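You operate a simulated robot arm through the tools that you are given. There is no shell and no other tool.

The job below is to be done with a simulated robot arm. You get a single attempt, and the scene is never put back.

## Task
Empty the buffer slide, push it in and brush the buffer's bed clean.
Fine: the disc goes on the black mat; use the blue brush and put it back. Set down upright: blue brush. What is to be rubbed or washed off counts as gone when no trace of it is left.
Where things are to end (x, y in the base frame): pink-edged disc within 0.06 m of [0.32, -0.07].

Only the result counts: the job must be done as asked and must still hold three seconds after the hand-in. Knocking over, shifting, dropping, spilling or breaking anything else fails it.

## Robot
A 6-joint arm with a two-finger parallel gripper, fixed in place. Base frame: the origin is at the foot of the arm, x ahead of it, y to its left, z up; the work surface is at about z = 0.004. Readings come in m, rad, newtons and seconds.
With the tool pointing down near the work surface it reaches from about 0.16 to 0.4 m from the base axis. Its first joint turns from -1.152 to 1.152 rad. Payload 1.57 kg.
Tool frame: the origin (TCP) lies between the finger pads and is the grasp point; the fingertips stand 0.03 m ahead of it; z points along the fingers, y is the line along which they close. The gripper opens to 0.08 m. The fingers are 0.017 m wide and 0.012 m thick; the gripper's body (0.04 by 0.082 m) begins 0.08 m behind the TCP.
Orientation is that of the tool frame in the base frame, as a unit quaternion [x, y, z, w]. With the fingers straight down and closing along the base's y, the tool's x points along the base's -x, its y along +y and its z along -z.

## Interface
- The arm moves only by the tool jog_arm. Its argument "plan" is text: rows parted by semicolons, each of 7 numbers parted by spaces: the shift along the tool's x, y, z in cm, then the turn, a rotation vector about the tool's x, y, z in rad, then the closure, from 0 (fully open) to 1 (shut). In form: tx ty tz rx ry rz gripper; .... A call has 1 to 20 rows; each row shifts and turns the commanded pose from where the row before left it, along the tool's axes as they then stand. A row lasts 0.2 s, in which the tool goes at most 0.05 m and 0.15 rad; a call with a longer step from one row to the next is refused whole, and so is a gripper value outside its range. Where a pose cannot be reached the arm comes as near as it can. A force on the tool above 70 N (or 10 N above the force at the start of the call, whichever is more), or a blocked arm, ends the call early, and 0.2 s more pass. Each finger travels about 0.153 m/s and halts on what it meets, pressing with about 39 N; the grip force reading is that of the motor and also rises with nothing between the fingers. The clock runs only during rows and for 0.2 s after the last one: add rows that do not move to give the fingers time. It gives the time, the measured TCP pose, the force on the tool (base axes), the opening and the grip force at its end, in the units of the frame above (readings bear some noise), with the torque about the TCP (base axes, N m) and any sound that the robot's microphone picked up, and new pictures: "views" is both (left out), scene, wrist or none.
- Cameras (640 x 400 px; columns grow to the right, rows downward): "scene" is fixed at [0.0758, -0.3309, 0.4302]; the picture's right is [0.67, -0.74, 0.00], its down [-0.42, -0.38, -0.82] and it looks along [0.61, 0.55, -0.57] (base axes); focal length 234 px, centre (320, 200). "wrist" rides on the gripper at [0.072, -0.007, -0.122] in the tool frame; the picture's right is [0.09, 1.00, 0.00], its down [-0.84, 0.08, -0.54] and it looks along [-0.54, 0.05, 0.84] (tool axes); focal length 238 px, centre (320, 200). There is no depth. A picture from a camera that has moved, and an enlarged one, comes with that camera's place and axes in the base frame and with its lens. The place of the scene camera against the robot may be out by one fixed shift of up to 0.018 m in any direction.
- enlarge(camera, box): a new picture of the part [left, top, right, bottom] of that camera's present view, enlarged. No time passes.
- finish_job(): hands the job in; it is judged then, once.

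Places have to be worked out from the pictures, the camera data and where the tool is seen. Open the gripper and draw the arm clear of the work before you hand the job in, unless the task says otherwise.

The tools are called after "Emit:" as name(argument=value, ...) on one line, values as JSON. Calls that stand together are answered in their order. jog_arm: Moves the arm, as the interface text tells. Its arguments: {"type":"object","properties":{"plan":{"type":"string"},"views":{"type":"string","enum":["both","scene","wrist","none"]}},"required":["plan"]} The other tools are called the same way: enlarge (camera, box) takes an enlarged picture of a part of a camera's view; finish_job () hands the job in.

At the start:

```text
t: 0.0
tcp_pos: [0.2239, -0.0436, 0.2969]
orientation: [0.001, 1.0, 0.0, 0.001]
wrist_force: [-0.7, -0.3, 0.8]
torque: [0.0, 0.03, -0.01]
gripper_width: 0.0801
finger_force: 0.0
```

scene: 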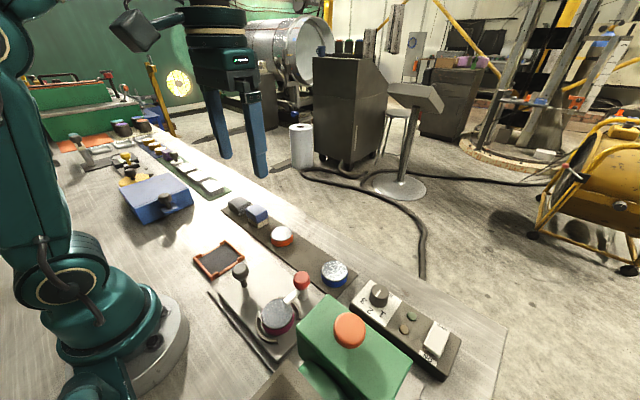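
wrist: 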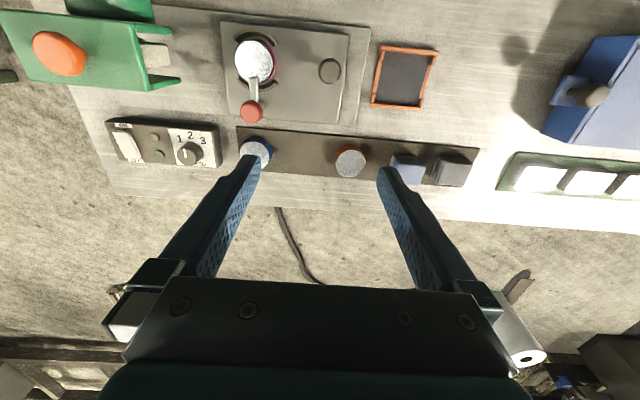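

I start by looking closely at both views to identify the buffer slide, disc, brush and mat.

Emit:
enlarge(camera="scene", box=[180, 180, 480, 400])

Emit:
enlarge(camera="wrist", box=[0, 0, 320, 200])

Emit:
enlarge(camera="wrist", box=[320, 0, 640, 240])

Emit:
enlarge(camera="scene", box=[30, 90, 290, 250])

```text
1.82 times, centred on (330, 290) of scene
camera zoom: at [0.0758, -0.3309, 0.4302], right [0.67, -0.74, 0.0], down [-0.42, -0.38, -0.82], along [0.61, 0.55, -0.57], focal length 425 px, centre (302, 36)
```

zoom: 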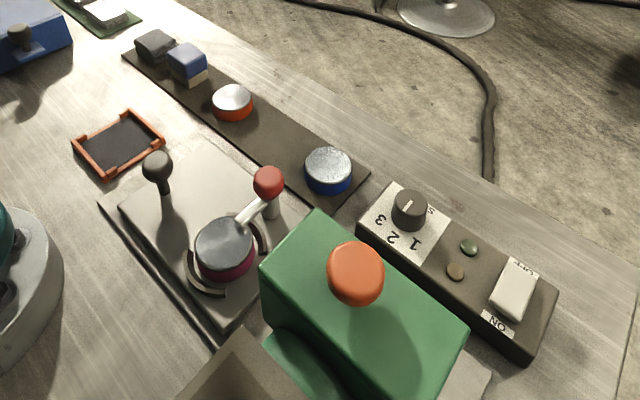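

```text
2.00 times, centred on (160, 100) of wrist
camera zoom: at [0.1532, -0.0507, 0.419], right [-0.09, 1.0, 0.0], down [0.84, 0.08, 0.54], along [0.54, 0.05, -0.84], focal length 477 px, centre (640, 400)
```

zoom: 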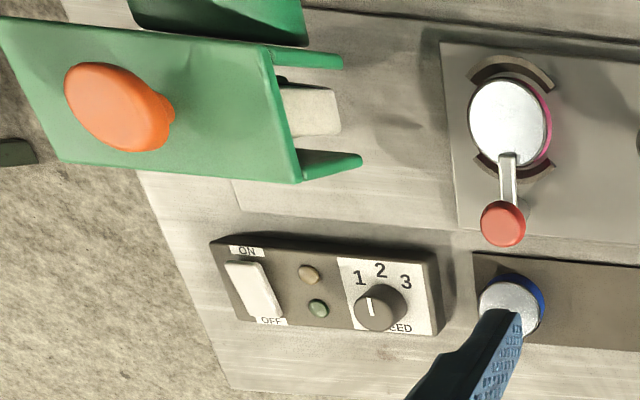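

```text
1.67 times, centred on (480, 120) of wrist
camera zoom: at [0.1532, -0.0507, 0.419], right [-0.09, 1.0, 0.0], down [0.84, 0.08, 0.54], along [0.54, 0.05, -0.84], focal length 397 px, centre (53, 333)
```

zoom: 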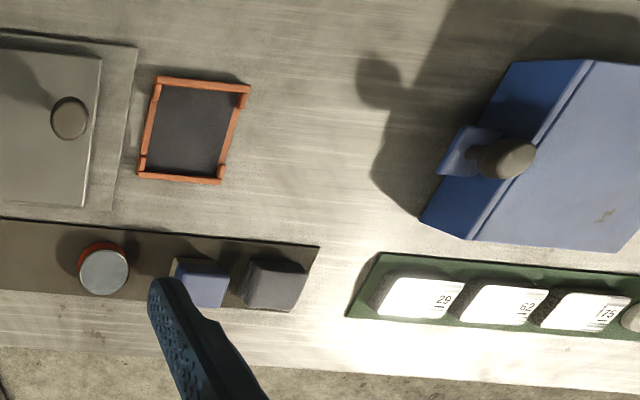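

```text
2.46 times, centred on (160, 170) of scene
camera zoom: at [0.0758, -0.3309, 0.4302], right [0.67, -0.74, 0.0], down [-0.42, -0.38, -0.82], along [0.61, 0.55, -0.57], focal length 576 px, centre (714, 274)
```

zoom: 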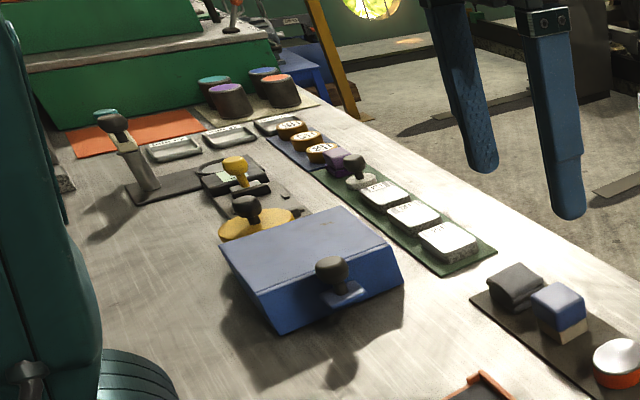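

The gray plate with the black knob, the pink-edged disc and the red-knobbed clamp sits next to the green housing, so it looks like the slide. I put the disc near (0.177, -0.142) and the knob near (0.178, -0.036). The blue brush seems to be near (0.325, 0.12). I move in for a closer view.

Emit:
jog_arm(plan="2 -2 2 0 0 0 0; 2 -2 2 0 0 0 0; 1 -2 2 0 0 0 0; 0 0 1 0 0 0 0", views="both")

```text
t: 1.0
tcp_pos: [0.1743, -0.103, 0.2269]
orientation: [0.001, 1.0, 0.0, 0.0]
wrist_force: [0.0, -0.8, 0.2]
torque: [-0.02, 0.0, 0.03]
gripper_width: 0.0799
finger_force: 0.1
camera wrist: at [0.103, -0.1098, 0.3487], right [-0.09, 1.0, 0.0], down [0.84, 0.08, 0.54], along [0.54, 0.05, -0.84], focal length 238 px, centre (320, 200)
```

scene: 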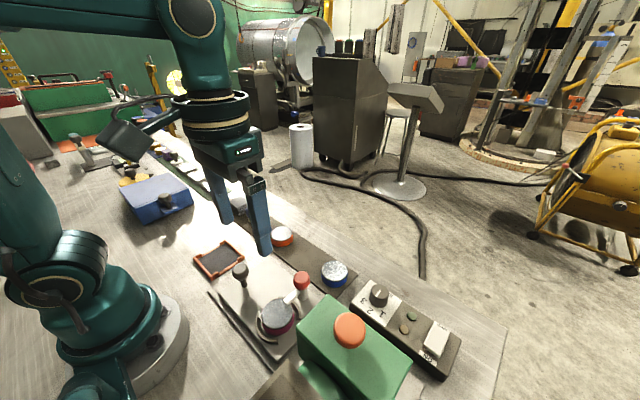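
wrist: 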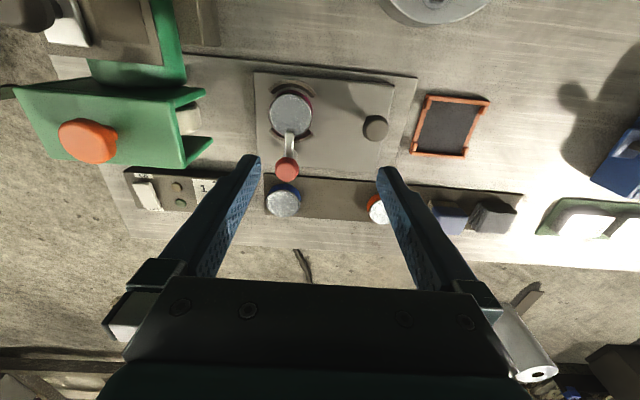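

Emit:
enlarge(camera="wrist", box=[220, 50, 420, 200])

Emit:
enlarge(camera="wrist", box=[0, 0, 240, 220])

Emit:
enlarge(camera="wrist", box=[380, 70, 540, 250])

Emit:
enlarge(camera="scene", box=[190, 230, 350, 350])

```text
2.67 times, centred on (320, 125) of wrist
camera zoom: at [0.103, -0.1098, 0.3487], right [-0.09, 1.0, 0.0], down [0.84, 0.08, 0.54], along [0.54, 0.05, -0.84], focal length 636 px, centre (320, 400)
```

zoom: 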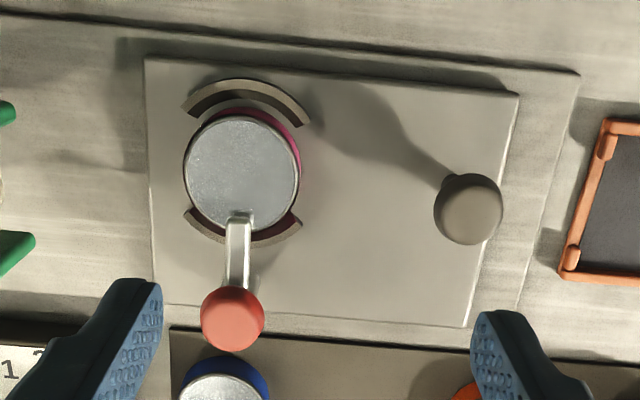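

```text
1.82 times, centred on (120, 110) of wrist
camera zoom: at [0.103, -0.1098, 0.3487], right [-0.09, 1.0, 0.0], down [0.84, 0.08, 0.54], along [0.54, 0.05, -0.84], focal length 433 px, centre (684, 364)
```

zoom: 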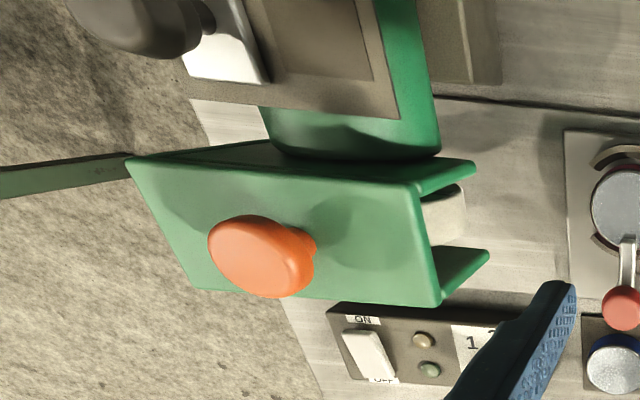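

```text
2.22 times, centred on (460, 160) of wrist
camera zoom: at [0.103, -0.1098, 0.3487], right [-0.09, 1.0, 0.0], down [0.84, 0.08, 0.54], along [0.54, 0.05, -0.84], focal length 530 px, centre (9, 289)
```

zoom: 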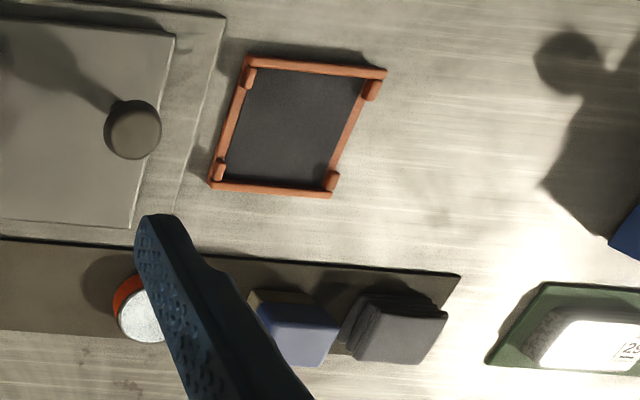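

```text
3.33 times, centred on (270, 290) of scene
camera zoom: at [0.0758, -0.3309, 0.4302], right [0.67, -0.74, 0.0], down [-0.42, -0.38, -0.82], along [0.61, 0.55, -0.57], focal length 779 px, centre (487, -100)
```

zoom: 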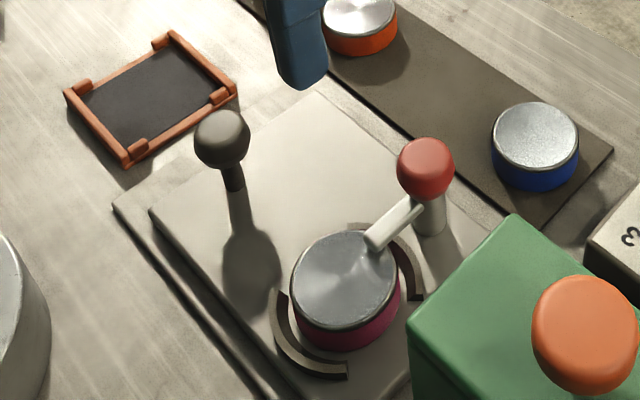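

The red knob is near (0.236, -0.14, 0.076) and the clamp arm reaches over the disc, whose top is near (0.178, -0.14, 0.037). The housing is tall, about 0.16 m. I turn the tool about its axis to look towards the housing from the +y side.

Emit:
jog_arm(plan="-1 2 0 0 0 0 0; -1 2 0 0 0 0.14 0; 0 2 0 0 0 0.14 0; 0 1 0 0 0 0.14 0; 0 0 0 0 0 0.14 0; 0 0 0 0 0 0.14 0; 0 0 0 0 0 0.14 0; 0 0 0 0 0 0.14 0; 0 0 0 0 0 0.14 0; 0 0 0 0 0 0.14 0; 0 0 0 0 0 0.14 0; 0 0 0 0 0 0.14 0; 0 0 0 0 0 0.03 0", views="both")

```text
t: 3.8
tcp_pos: [0.1992, -0.0344, 0.2272]
orientation: [0.708, 0.707, 0.001, 0.0]
wrist_force: [0.2, -0.7, 0.5]
torque: [-0.04, -0.01, 0.01]
gripper_width: 0.0799
finger_force: 0.0
camera wrist: at [0.1941, 0.0371, 0.3491], right [1.0, 0.09, 0.0], down [0.08, -0.84, 0.54], along [0.05, -0.54, -0.84], focal length 238 px, centre (320, 200)
```

scene: 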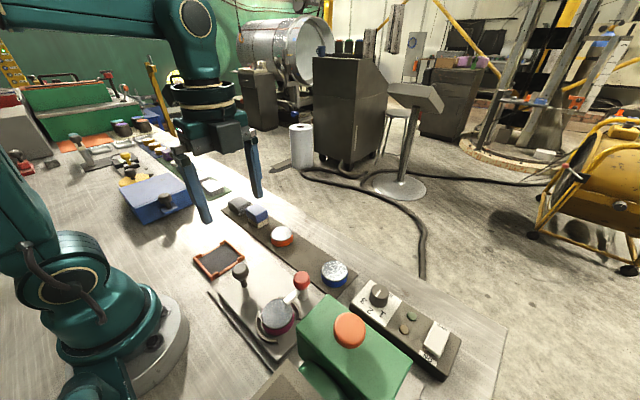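
wrist: 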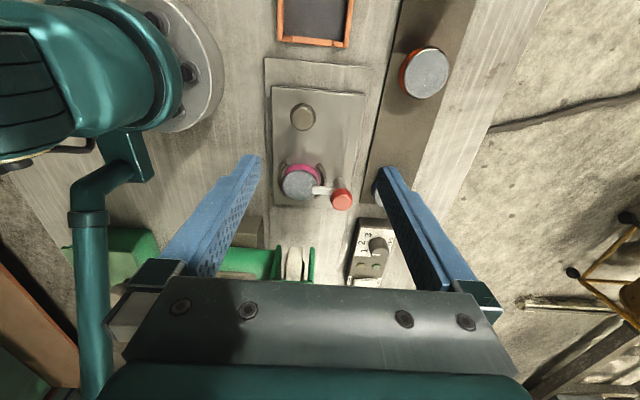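

The slide, the bed under it and the clamp are now seen from the +y side. I enlarge that part of the view.

Emit:
enlarge(camera="wrist", box=[240, 50, 400, 220])

Emit:
enlarge(camera="wrist", box=[200, 200, 440, 300])

```text
2.35 times, centred on (320, 135) of wrist
camera zoom: at [0.1941, 0.0371, 0.3491], right [1.0, 0.09, 0.0], down [0.08, -0.84, 0.54], along [0.05, -0.54, -0.84], focal length 561 px, centre (320, 353)
```

zoom: 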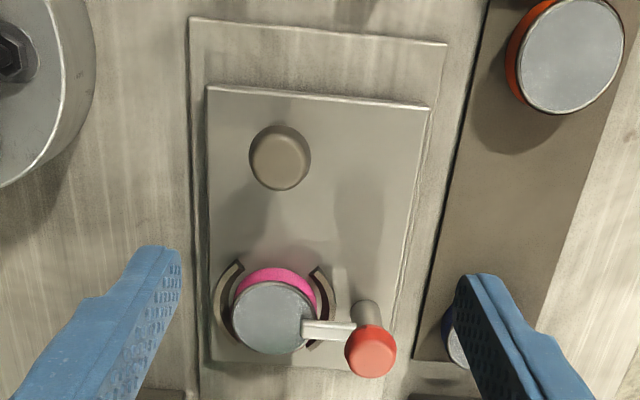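

```text
2.67 times, centred on (320, 250) of wrist
camera zoom: at [0.1941, 0.0371, 0.3491], right [1.0, 0.09, 0.0], down [0.08, -0.84, 0.54], along [0.05, -0.54, -0.84], focal length 636 px, centre (320, 67)
```

zoom: 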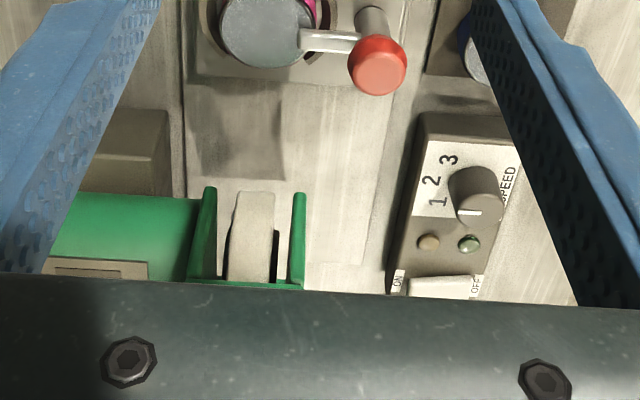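

The slide lies on a longer bed that runs to the buffing wheel under the green guard. I tilt the tool to look more horizontally along the bed, so I can see its surface and how the clamp is built.

Emit:
jog_arm(plan="2 0 2 0 0 0 0; 2 0 1 0 -0.1 0 0; 0 0 1 0 -0.14 0 0; 0 0 1 0 -0.14 0 0; 0 0 0 0 -0.12 0 0; 0 0 0 0 0 0 0", views="wrist")

```text
t: 5.2
tcp_pos: [0.2004, 0.0026, 0.178]
orientation: [0.685, 0.685, -0.175, 0.175]
wrist_force: [-0.3, 0.0, 0.4]
torque: [-0.01, 0.01, -0.03]
gripper_width: 0.08
finger_force: 0.1
camera wrist: at [0.1939, 0.1235, 0.2502], right [1.0, 0.08, -0.04], down [0.08, -0.47, 0.88], along [0.05, -0.88, -0.48], focal length 238 px, centre (320, 200)
```

wrist: 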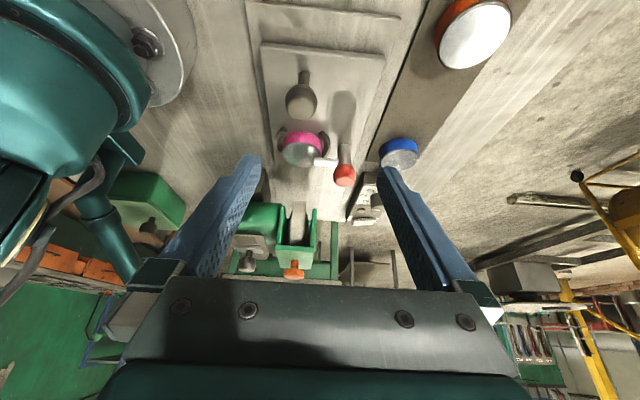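

Emit:
enlarge(camera="wrist", box=[230, 20, 430, 160])

Emit:
enlarge(camera="wrist", box=[230, 120, 390, 290])

```text
2.86 times, centred on (330, 90) of wrist
camera zoom: at [0.1939, 0.1235, 0.2502], right [1.0, 0.08, -0.04], down [0.08, -0.47, 0.88], along [0.05, -0.88, -0.48], focal length 681 px, centre (291, 514)
```

zoom: 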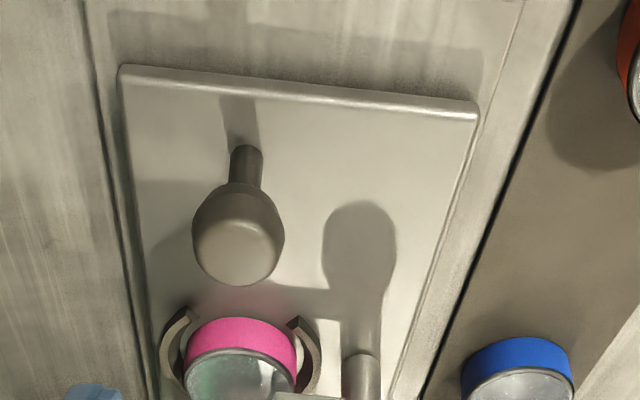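

```text
2.35 times, centred on (310, 205) of wrist
camera zoom: at [0.1939, 0.1235, 0.2502], right [1.0, 0.08, -0.04], down [0.08, -0.47, 0.88], along [0.05, -0.88, -0.48], focal length 561 px, centre (344, 188)
```

zoom: 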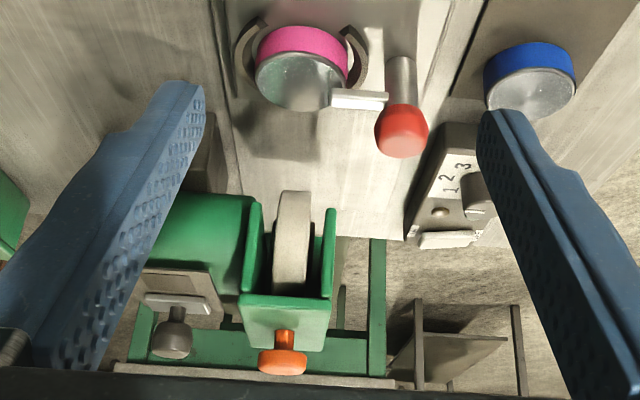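

The clamp is an upright post with a red knob on top and a flat arm over the disc rim, so it most likely swings about the post. I level the tool, turn it back so the fingers close along y, and hover above the red knob.

Emit:
jog_arm(plan="0 0 0 0 0.14 0 0; 0 0 0 0 0.14 0 0; 0 0 0 0 0.14 0 0; 0 0 0 0 0.08 -0.1 0; 0 0 0 0 0 -0.145 0; 0 0 0 0 0 -0.145 0; 0 0 0 0 0 -0.145 0; 0 0 0 0 0 -0.145 0; 0 0 0 0 0 -0.145 0; 0 0 0 0 0 -0.145 0; 0 0 0 0 0 -0.145 0; 0 0 0 0 0 -0.145 0; 0 0 0 0 0 -0.145 0; 0 0 0 0 0 -0.145 0; 0 0 0 0 0 -0.02 0; -1.5 -3.6 0 0 0 0 0; -1 -3.6 0 0 0 0 0; -1 -3.6 0.8 0 0 0 0; 0 -3.5 1 0 0 0 0; 0 0 0 0 0 0 0", views="both")

```text
t: 9.4
tcp_pos: [0.2369, -0.1413, 0.1589]
orientation: [0.0, 1.0, 0.0, -0.002]
wrist_force: [0.6, 0.5, 0.0]
torque: [-0.01, 0.0, 0.03]
gripper_width: 0.08
finger_force: 0.1
camera wrist: at [0.1664, -0.148, 0.2815], right [-0.09, 1.0, 0.0], down [0.84, 0.08, 0.54], along [0.54, 0.05, -0.84], focal length 238 px, centre (320, 200)
```

scene: 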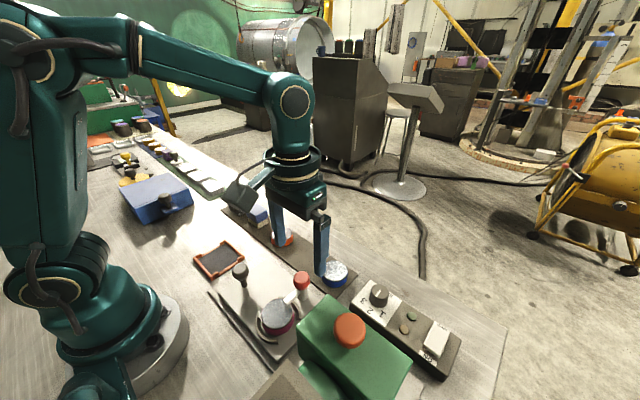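
wrist: 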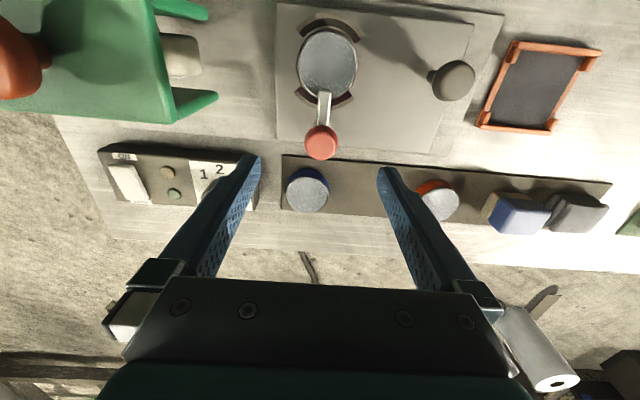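

Emit:
enlarge(camera="wrist", box=[260, 0, 500, 170])

Emit:
enlarge(camera="wrist", box=[380, 130, 640, 270])

```text
2.35 times, centred on (380, 85) of wrist
camera zoom: at [0.1664, -0.148, 0.2815], right [-0.09, 1.0, 0.0], down [0.84, 0.08, 0.54], along [0.54, 0.05, -0.84], focal length 561 px, centre (179, 471)
```

zoom: 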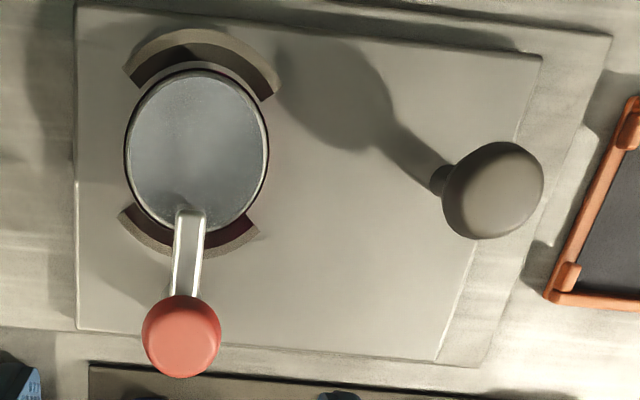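

```text
2.46 times, centred on (510, 200) of wrist
camera zoom: at [0.1664, -0.148, 0.2815], right [-0.09, 1.0, 0.0], down [0.84, 0.08, 0.54], along [0.54, 0.05, -0.84], focal length 587 px, centre (-148, 200)
```

zoom: 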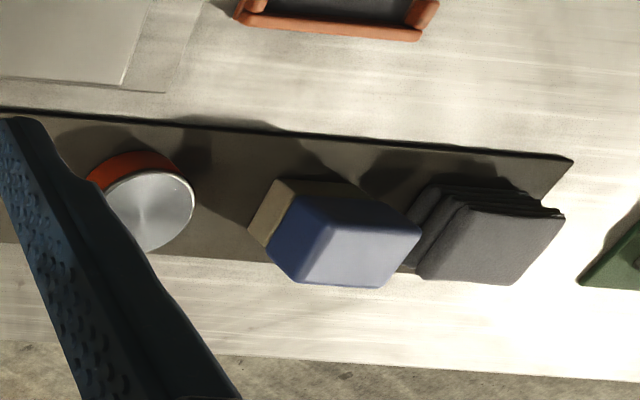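

The red knob is centred under the tool at about (0.237, -0.141), and its diameter is about 0.029 m. I descend, grip the knob lightly above the arm level and close.

Emit:
jog_arm(plan="0 0.05 2 0 0 0 0; 0 0 2 0 0 0 0; 0 0 1.5 0 0 0 0; 0 0 1.5 0 0 0 0; 0 0 0 0 0 0 0; 0 0 0 0 0 0 0.5; 0 0 0 0 0 0 0.8; 0 0 0 0 0 0 0.8", views="both")

```text
t: 11.2
tcp_pos: [0.235, -0.1399, 0.089]
orientation: [-0.001, 1.0, -0.002, -0.002]
wrist_force: [-2.0, -25.2, -15.9]
torque: [-0.07, -0.04, -0.14]
gripper_width: 0.0313
finger_force: 40.3
camera wrist: at [0.1637, -0.1463, 0.2117], right [-0.09, 1.0, 0.0], down [0.84, 0.08, 0.54], along [0.54, 0.05, -0.84], focal length 238 px, centre (320, 200)
```

scene: 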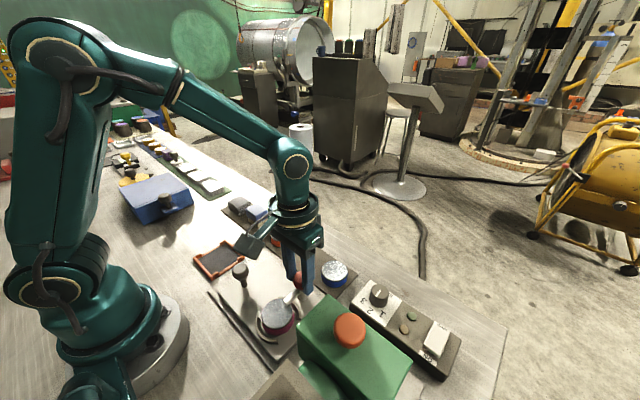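
wrist: 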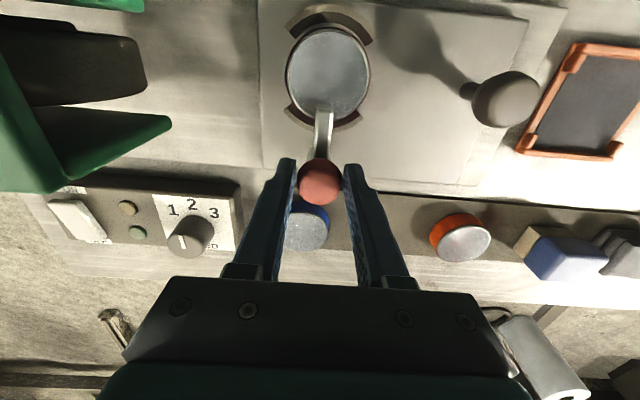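

The knob is held at an opening of 0.031 m, with some side load, so it sits slightly to -y. I ease the tool over by 1 mm and try a small clockwise twist.

Emit:
jog_arm(plan="0 -0.1 0 0 0 0 0.8; 0 0 0 0 0 0.1 0.8; 0 0 0 0 0 0.1 0.8; 0 0 0 0 0 0.1 0.8; 0 0 0 0 0 0 0.8", views="wrist")

```text
t: 12.4
tcp_pos: [0.2345, -0.1398, 0.0896]
orientation: [0.15, 0.989, 0.0, -0.002]
wrist_force: [1.4, 3.0, -5.3]
torque: [0.64, 0.26, -0.02]
gripper_width: 0.0316
finger_force: 40.7
camera wrist: at [0.1654, -0.1257, 0.2119], right [0.21, 0.98, 0.0], down [0.82, -0.18, 0.54], along [0.53, -0.11, -0.84], focal length 238 px, centre (320, 200)
```

wrist: 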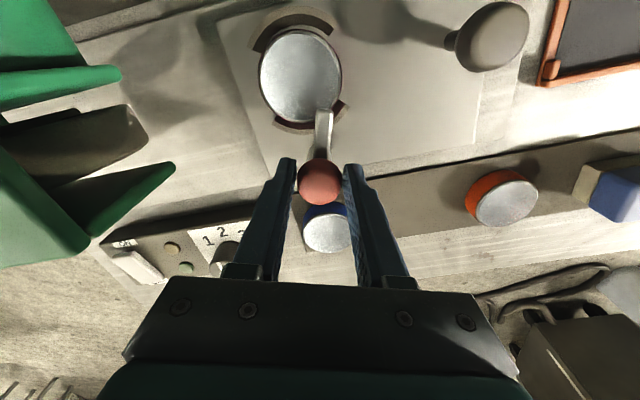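

The clamp arm turned with the knob: it stays in line with the gripper while the disc shifts in the view. I keep turning to about 90° in total.

Emit:
jog_arm(plan="0 0 0 0 0 0.12 0.8; 0 0 0 0 0 0.12 0.8; 0 0 0 0 0 0.12 0.8; 0 0 0 0 0 0.12 0.8; 0 0 0 0 0 0.12 0.8; 0 0 0 0 0 0.12 0.8; 0 0 0 0 0 0.12 0.8; 0 0 0 0 0 0.12 0.8; 0 0 0 0 0 0.12 0.8; 0 0 0 0 0 0.12 0.8; 0 0 0 0 0 0 0.8", views="both")

```text
t: 14.8
tcp_pos: [0.239, -0.1424, 0.0905]
orientation: [0.682, 0.731, 0.003, 0.007]
wrist_force: [44.8, 1.6, -22.7]
torque: [0.49, -0.2, 0.21]
gripper_width: 0.0316
finger_force: 40.6
camera wrist: at [0.2262, -0.0711, 0.2109], right [0.99, 0.16, 0.01], down [0.13, -0.83, 0.55], along [0.1, -0.54, -0.84], focal length 238 px, centre (320, 200)
```

scene: 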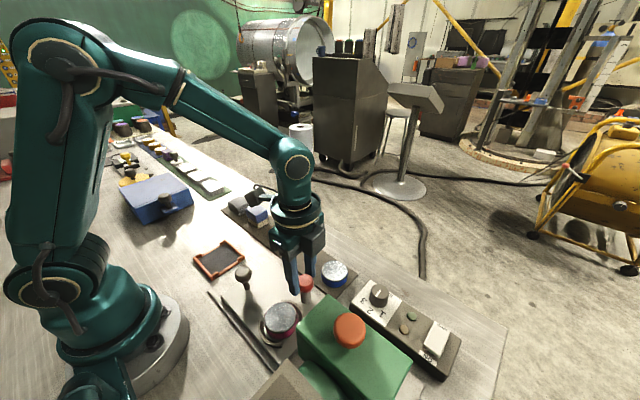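
wrist: 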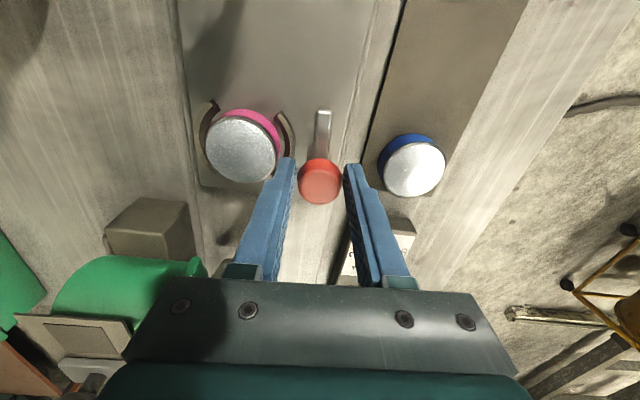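

The clamp arm now points to +y and the disc is free. I open the fingers and rise.

Emit:
jog_arm(plan="0 0 0 0 0 0 0.5; 0 0 0 0 0 0 0.3; 0 0 0 0 0 0 0.3; 0 0 -2 0 0 0 0.3; 0 0 -2 0 0 0 0; 0 0 -2 0 0 0 0; 0 0 -1 0 0 0 0; 0 0 0 0 0 0 0", views="both")

```text
t: 16.6
tcp_pos: [0.234, -0.1399, 0.1585]
orientation: [0.682, 0.731, -0.001, -0.002]
wrist_force: [-0.5, -0.6, 0.2]
torque: [0.01, 0.03, 0.04]
gripper_width: 0.08
finger_force: 0.2
camera wrist: at [0.2241, -0.0686, 0.2809], right [0.99, 0.16, 0.0], down [0.14, -0.83, 0.54], along [0.08, -0.54, -0.84], focal length 238 px, centre (320, 200)
```

scene: 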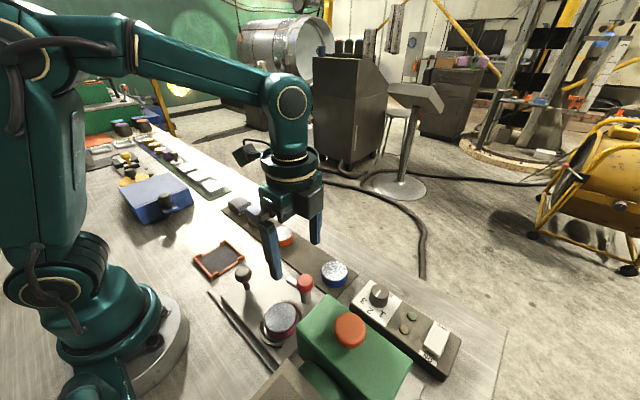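
wrist: 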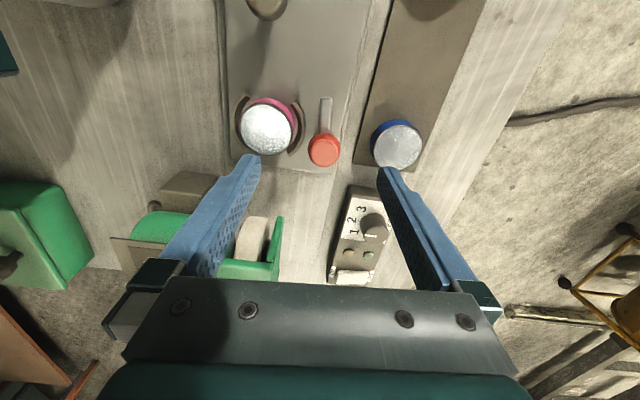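

The clamp stays open. I turn the fingers back to close along y, the side where the holder arcs are open, and hover over the disc to measure it.

Emit:
jog_arm(plan="0 0 0 0 0 -0.14 0; 0 0 0 0 0 -0.14 0; 0 0 0 0 0 -0.14 0; 0 0 0 0 0 -0.14 0; 0 0 0 0 0 -0.14 0; 0 0 0 0 0 -0.14 0; 0 0 0 0 0 -0.14 0; 0 0 0 0 0 -0.14 0; 0 0 0 0 0 -0.14 0; 0 0 0 0 0 -0.14 0; 0 0 0 0 0 -0.1 0; 2 -0.2 0 0 0 0 0; 2 -0.2 0 0 0 0 0; 1.6 -0.2 0 0 0 0 0; 0 0 0 0 0 0 0", views="both")

```text
t: 19.8
tcp_pos: [0.1796, -0.1469, 0.16]
orientation: [0.001, 1.0, -0.001, -0.002]
wrist_force: [0.3, 0.4, -0.9]
torque: [0.01, 0.05, 0.01]
gripper_width: 0.0799
finger_force: 0.1
camera wrist: at [0.108, -0.1534, 0.2824], right [-0.09, 1.0, 0.0], down [0.84, 0.08, 0.54], along [0.54, 0.05, -0.84], focal length 238 px, centre (320, 200)
```

scene: 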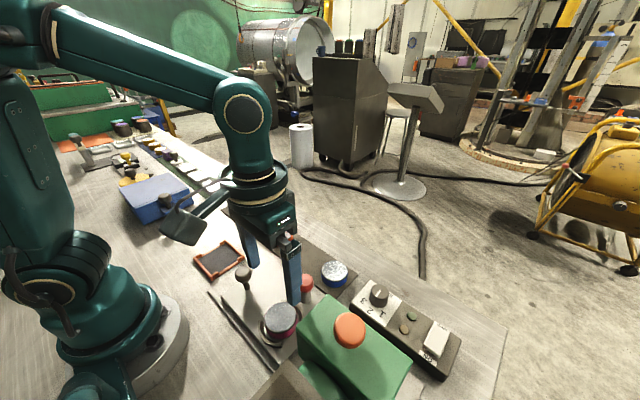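
wrist: 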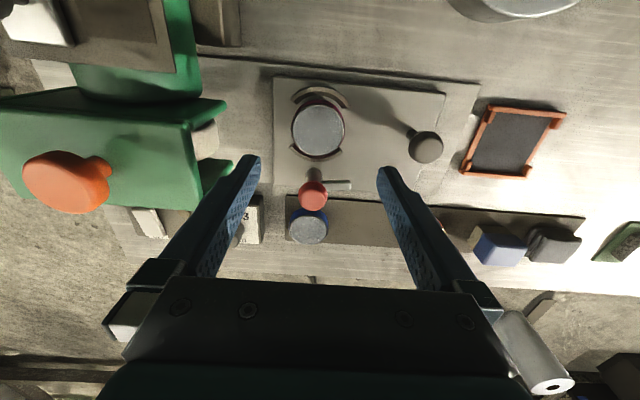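

Emit:
enlarge(camera="wrist", box=[250, 60, 450, 220])

Emit:
enlarge(camera="scene", box=[200, 220, 360, 370])

```text
2.50 times, centred on (350, 140) of wrist
camera zoom: at [0.108, -0.1534, 0.2824], right [-0.09, 1.0, 0.0], down [0.84, 0.08, 0.54], along [0.54, 0.05, -0.84], focal length 596 px, centre (245, 350)
```

zoom: 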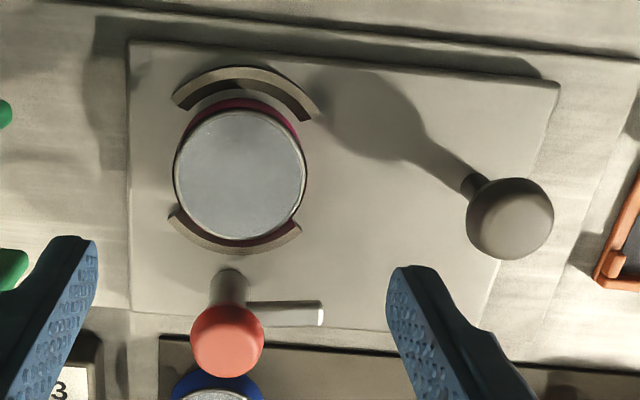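

```text
2.67 times, centred on (280, 295) of scene
camera zoom: at [0.0758, -0.3309, 0.4302], right [0.67, -0.74, 0.0], down [-0.42, -0.38, -0.82], along [0.61, 0.55, -0.57], focal length 624 px, centre (427, -53)
```

zoom: 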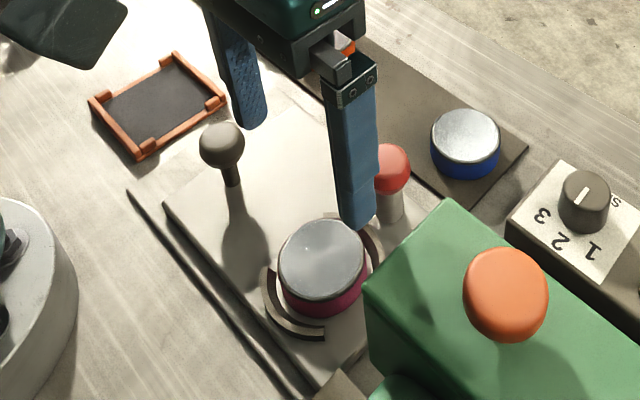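

The disc's top centre is near (0.179, -0.149, 0.037), and the open sides of the holder face ±y. I descend with the fingers open so the tips straddle the disc, and check before closing.

Emit:
jog_arm(plan="0 -0.2 2 0 0 0 0; 0 0 2.5 0 0 0 0; 0 0 2.5 0 0 0 0; 0 0 1.5 0 0 0 0; 0 0 1.2 0 0 0 0; 0 0 0 0 0 0 0", views="both")

```text
t: 21.2
tcp_pos: [0.1793, -0.1481, 0.0627]
orientation: [0.001, 1.0, 0.001, -0.002]
wrist_force: [-0.4, 0.2, 0.0]
torque: [-0.01, 0.0, -0.01]
gripper_width: 0.08
finger_force: 0.0
camera wrist: at [0.1083, -0.1552, 0.185], right [-0.09, 1.0, 0.0], down [0.84, 0.08, 0.54], along [0.54, 0.05, -0.84], focal length 238 px, centre (320, 200)
```

scene: 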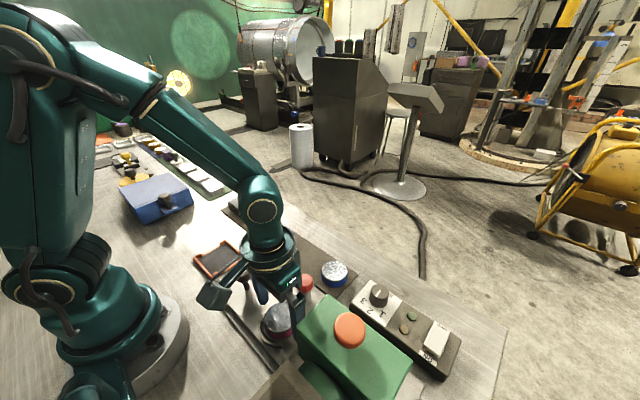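
wrist: 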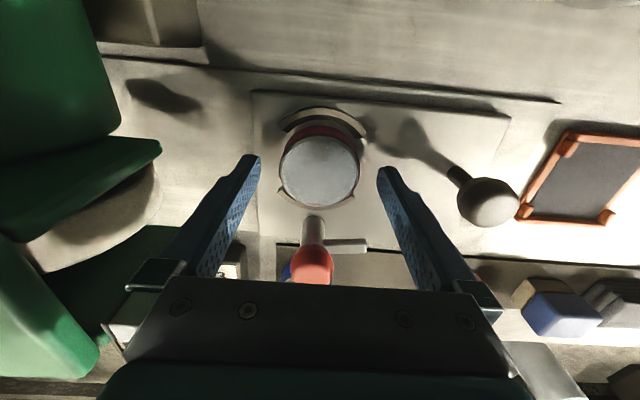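

Emit:
enlarge(camera="wrist", box=[80, 40, 380, 240])

```text
2.00 times, centred on (230, 140) of wrist
camera zoom: at [0.1083, -0.1552, 0.185], right [-0.09, 1.0, 0.0], down [0.84, 0.08, 0.54], along [0.54, 0.05, -0.84], focal length 477 px, centre (500, 320)
```

zoom: 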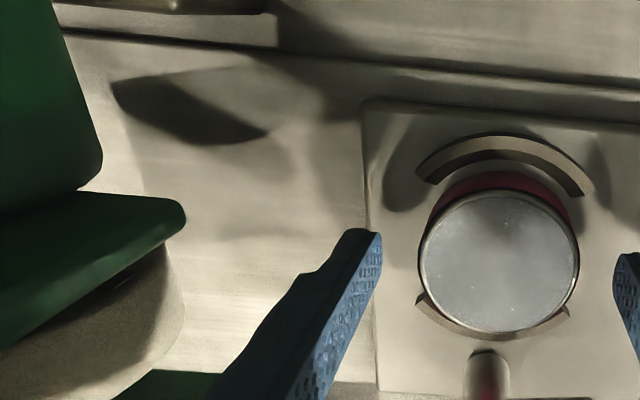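

The disc is centred between the fingers, at about (0.179, -0.149), and the dark shape on the bed looks like a finger shadow. I lower the last bit and close on the disc.

Emit:
jog_arm(plan="0 -0.1 0.4 0 0 0 0; 0 0 0.45 0 0 0 0; 0 0 0 0 0 0 0; 0 0 0 0 0 0 0.3; 0 0 0 0 0 0 0.6; 0 0 0 0 0 0 0.6", views="wrist")

```text
t: 22.6
tcp_pos: [0.1789, -0.1503, 0.0551]
orientation: [0.001, 1.0, 0.0, -0.002]
wrist_force: [0.2, -0.2, 0.2]
torque: [-0.02, 0.01, -0.02]
gripper_width: 0.053
finger_force: 38.8
camera wrist: at [0.1084, -0.1567, 0.1764], right [-0.09, 1.0, 0.0], down [0.84, 0.08, 0.54], along [0.54, 0.05, -0.84], focal length 238 px, centre (320, 200)
```

wrist: 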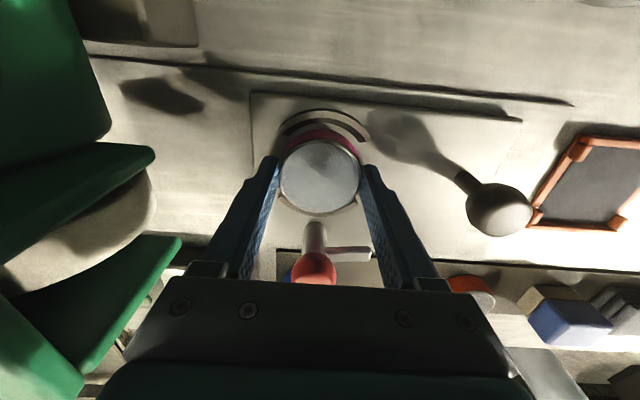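

The disc is gripped at an opening of 0.053 m with no side load. I lift it straight up.

Emit:
jog_arm(plan="0 0 -0.5 0 0 0 0.6; 0 0 -1 0 0 0 0.6; 0 0 -2 0 0 0 0.6; 0 0 -2 0 0 0 0.6; 0 0 -2.5 0 0 0 0.6; 0 0 -2 0 0 0 0.6; 0 0 0 0 0 0 0.6", views="both")

```text
t: 24.2
tcp_pos: [0.1791, -0.1514, 0.1549]
orientation: [0.001, 1.0, 0.001, -0.002]
wrist_force: [0.3, 0.5, -0.2]
torque: [0.01, -0.01, -0.01]
gripper_width: 0.0321
finger_force: 0.0
camera wrist: at [0.1084, -0.1576, 0.2773], right [-0.09, 1.0, 0.0], down [0.84, 0.08, 0.54], along [0.54, 0.05, -0.84], focal length 238 px, centre (320, 200)
```

scene: 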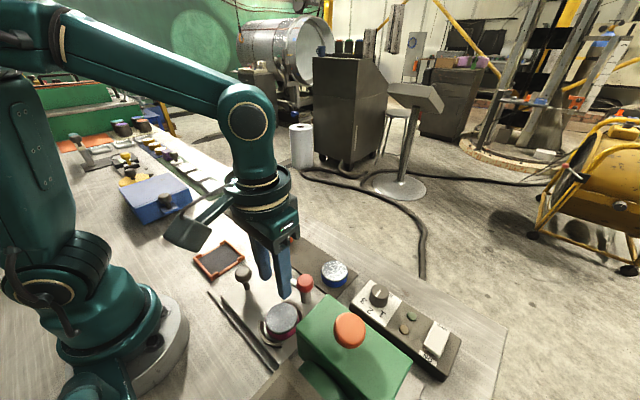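
wrist: 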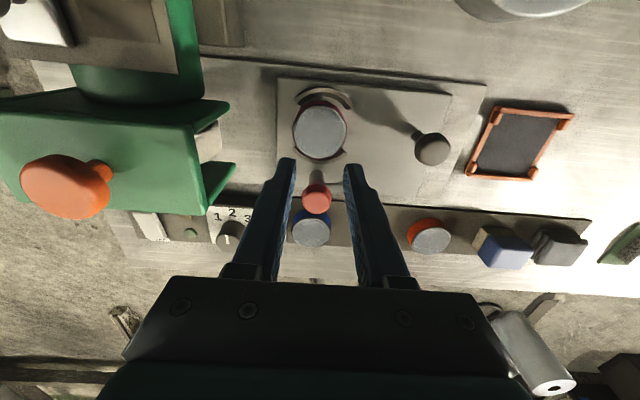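

The disc slipped out of the grip and is still in its seat. I look closer before trying again.

Emit:
enlarge(camera="wrist", box=[260, 70, 460, 220])

Emit:
enlarge(camera="scene", box=[220, 250, 350, 360])

```text
2.67 times, centred on (360, 145) of wrist
camera zoom: at [0.1084, -0.1576, 0.2773], right [-0.09, 1.0, 0.0], down [0.84, 0.08, 0.54], along [0.54, 0.05, -0.84], focal length 636 px, centre (213, 347)
```

zoom: 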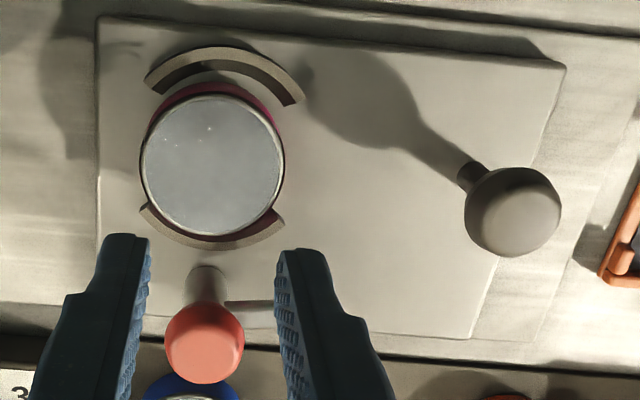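

```text
3.64 times, centred on (285, 305) of scene
camera zoom: at [0.0758, -0.3309, 0.4302], right [0.67, -0.74, 0.0], down [-0.42, -0.38, -0.82], along [0.61, 0.55, -0.57], focal length 850 px, centre (447, -182)
```

zoom: 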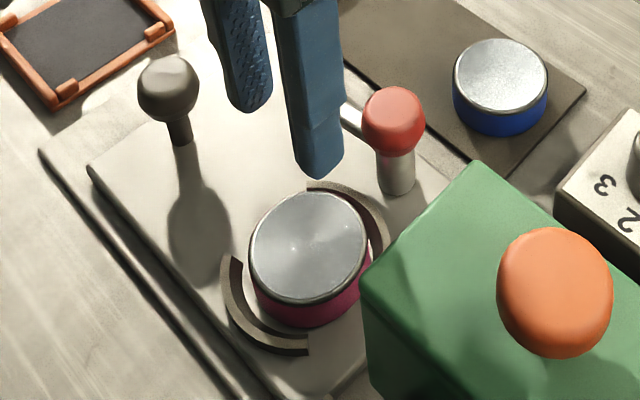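

The disc looks undisturbed and the clamp arm is clear of it. My grip reached only about 1 cm of the rim, so I go down again and take a deeper hold.

Emit:
jog_arm(plan="0 0 2 0 0 0 0; 0 0 2.5 0 0 0 0; 0 0 2.5 0 0 0 0; 0 0 1.5 0 0 0 0; 0 0 1 0 0 0 0; 0 0 0.3 0 0 0 0; 0 0 0.2 0 0 0 0; 0 0 0.2 0 0 0 0; 0 0 0.2 0 0 0 0; 0 0 0 0 0 0 0", views="wrist")

```text
t: 26.4
tcp_pos: [0.178, -0.1496, 0.0497]
orientation: [0.001, 1.0, 0.0, -0.001]
wrist_force: [0.3, -0.2, -0.4]
torque: [0.0, 0.0, 0.01]
gripper_width: 0.08
finger_force: 0.1
camera wrist: at [0.1075, -0.1565, 0.1727], right [-0.09, 1.0, 0.0], down [0.84, 0.08, 0.54], along [0.54, 0.05, -0.84], focal length 238 px, centre (320, 200)
```

wrist: 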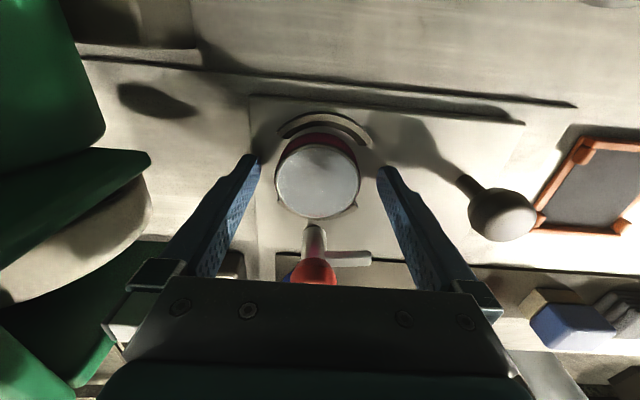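

There is no contact yet, with the tips at about z = 0.020. I feel down a few more millimetres towards the plate.

Emit:
jog_arm(plan="0 0 0.1 0 0 0 0; 0 0 0.1 0 0 0 0; 0 0 0.1 0 0 0 0; 0 0 0 0 0 0 0", views="none")

```text
t: 27.6
tcp_pos: [0.1787, -0.1504, 0.0489]
orientation: [0.0, 1.0, 0.0, -0.002]
wrist_force: [-1.3, 0.8, 5.4]
torque: [0.23, -0.02, 0.04]
gripper_width: 0.0796
finger_force: 0.0
stopped in row 4: the force on the tool passed its limit at 72 N (the readings are from after the stop); the commanded pose is now the measured one
```

The fingertips met the plate at about z = 0.018. I rise 1 mm, close on the disc and lift a few millimetres while reading the force.

Emit:
jog_arm(plan="0 0 -0.15 0 0 0 0; 0 0 0 0 0 0 0.3; 0 0 0 0 0 0 0.7; 0 0 0 0 0 0 0.7; 0 0 0 0 0 0 0.7; 0 0 -0.1 0 0 0 0.7; 0 0 -0.1 0 0 0 0.7; 0 0 0 0 0 0 0.7", views="wrist")

```text
t: 29.4
tcp_pos: [0.1791, -0.1505, 0.0517]
orientation: [0.0, 1.0, -0.001, -0.003]
wrist_force: [0.7, 0.6, -3.7]
torque: [0.0, 0.01, 0.01]
gripper_width: 0.0529
finger_force: 39.0
camera wrist: at [0.1077, -0.1572, 0.1744], right [-0.09, 1.0, 0.0], down [0.84, 0.08, 0.54], along [0.54, 0.05, -0.84], focal length 238 px, centre (320, 200)
```

wrist: 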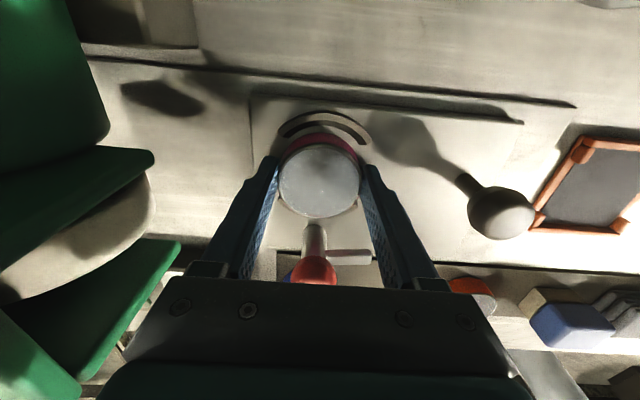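

The tool carries about 3.7 N downwards, so the disc is being lifted or pulled. I lift slowly and check.

Emit:
jog_arm(plan="0 0 -0.2 0 0 0 0.8; 0 0 -0.2 0 0 0 0.8; 0 0 -0.3 0 0 0 0.8; 0 0 -0.3 0 0 0 0.8; 0 0 0 0 0 0 0.8", views="wrist")

```text
t: 30.6
tcp_pos: [0.1787, -0.1512, 0.0618]
orientation: [0.001, 1.0, -0.001, -0.003]
wrist_force: [-0.5, 0.7, -4.0]
torque: [-0.03, 0.0, 0.0]
gripper_width: 0.0528
finger_force: 38.9
camera wrist: at [0.1078, -0.1574, 0.1835], right [-0.09, 1.0, 0.0], down [0.84, 0.08, 0.54], along [0.54, 0.05, -0.84], focal length 238 px, centre (320, 200)
```

wrist: 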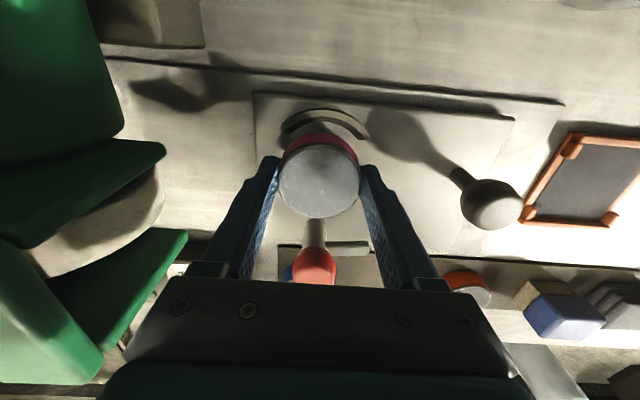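

The disc is off its seat (about 4 N, opening 0.053 m). I keep lifting gently, well above the red knob.

Emit:
jog_arm(plan="0 0 -0.5 0 0 0 0.8; 0 0 -0.8 0 0 0 0.8; 0 0 -1 0 0 0 0.8; 0 0 -1 0 0 0 0.8; 0 0 -1 0 0 0 0.8; 0 0 -1 0 0 0 0.8; 0 0 -1 0 0 0 0.8; 0 0 -1 0 0 0 0.8; 0 0 -1 0 0 0 0.8; 0 0 -0.7 0 0 0 0.8; 0 0 -0.4 0 0 0 0.8; 0 0 0 0 0 0 0.8", views="both")

```text
t: 33.2
tcp_pos: [0.1793, -0.1506, 0.1566]
orientation: [0.001, 1.0, 0.0, -0.002]
wrist_force: [0.4, 0.3, -4.0]
torque: [0.03, 0.03, 0.0]
gripper_width: 0.0527
finger_force: 38.8
camera wrist: at [0.1086, -0.1568, 0.2784], right [-0.09, 1.0, 0.0], down [0.84, 0.08, 0.54], along [0.54, 0.05, -0.84], focal length 238 px, centre (320, 200)
```

scene: 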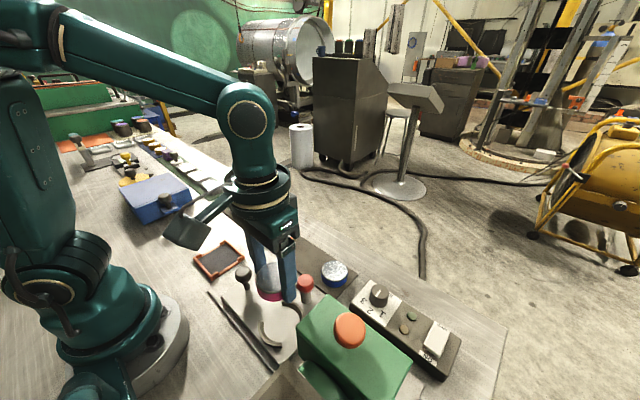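
wrist: 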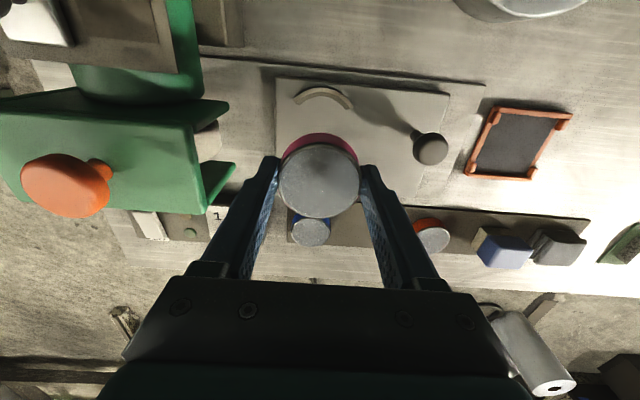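

The disc is held firmly. I carry it over to between the blue and orange discs on the dark mat, aiming at about (0.32, -0.066).

Emit:
jog_arm(plan="-0.8 0.5 0 0 0 0 0.8; -1.6 1 0 0 0 0 0.8; -2 1.2 0 0 0 0 0.8; -2 1.2 0 0 0 0 0.8; -2 1.2 0 0 0 0 0.8; -2 1.2 0 0 0 0 0.8; -1.7 1 0 0 0 0 0.8; -1.2 0.7 0 0 0 0 0.8; -0.7 0.4 0 0 0 0 0.8; 0 0 1 0 0 0 0.8; 0 0 1.5 0 0 0 0.8; 0 0 1.5 0 0 0 0.8; 0 0 1 0 0 0 0.8; 0 0 0 0 0 0 0.8", views="both")

```text
t: 36.2
tcp_pos: [0.319, -0.0658, 0.1054]
orientation: [0.0, 1.0, 0.0, -0.003]
wrist_force: [0.3, -0.4, -4.3]
torque: [0.01, 0.02, 0.01]
gripper_width: 0.0527
finger_force: 39.0
camera wrist: at [0.2485, -0.0736, 0.2274], right [-0.09, 1.0, 0.0], down [0.84, 0.08, 0.54], along [0.54, 0.05, -0.84], focal length 238 px, centre (320, 200)
```

scene: 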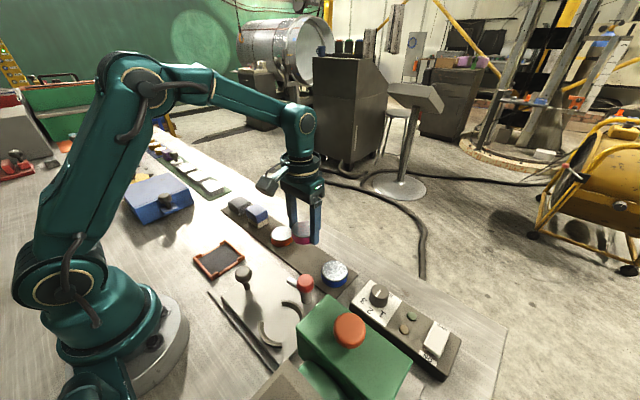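
wrist: 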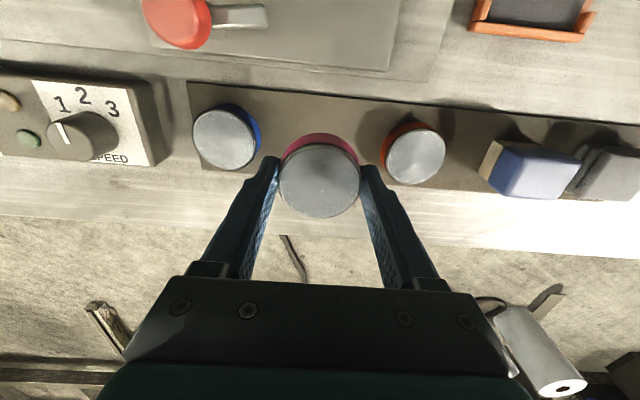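

The disc is above the gap between the blue and orange discs, at about (0.319, -0.066). I lower it most of the way and then feel for the mat.

Emit:
jog_arm(plan="0 0 1 0 0 0 0.8; 0 0 1.5 0 0 0 0.8; 0 0 1.5 0 0 0 0.8; 0 0 1 0 0 0 0.8; 0 0 0.6 0 0 0 0.8; 0 0 0.3 0 0 0 0.8; 0 0 0 0 0 0 0.8", views="none")

Emit:
jog_arm(plan="0 0 0.1 0 0 0 0.8; 0 0 0.1 0 0 0 0.8; 0 0 0 0 0 0 0.8", views="none")

```text
t: 37.8
tcp_pos: [0.3191, -0.0676, 0.0448]
orientation: [0.0, 1.0, 0.0, -0.003]
wrist_force: [-0.2, -0.3, -3.7]
torque: [0.0, 0.02, -0.03]
gripper_width: 0.0526
finger_force: 38.3
```

```text
t: 38.6
tcp_pos: [0.3181, -0.0673, 0.0436]
orientation: [0.001, 1.0, 0.0, -0.003]
wrist_force: [0.4, -0.3, -4.2]
torque: [0.0, 0.03, 0.01]
gripper_width: 0.0528
finger_force: 39.2
```

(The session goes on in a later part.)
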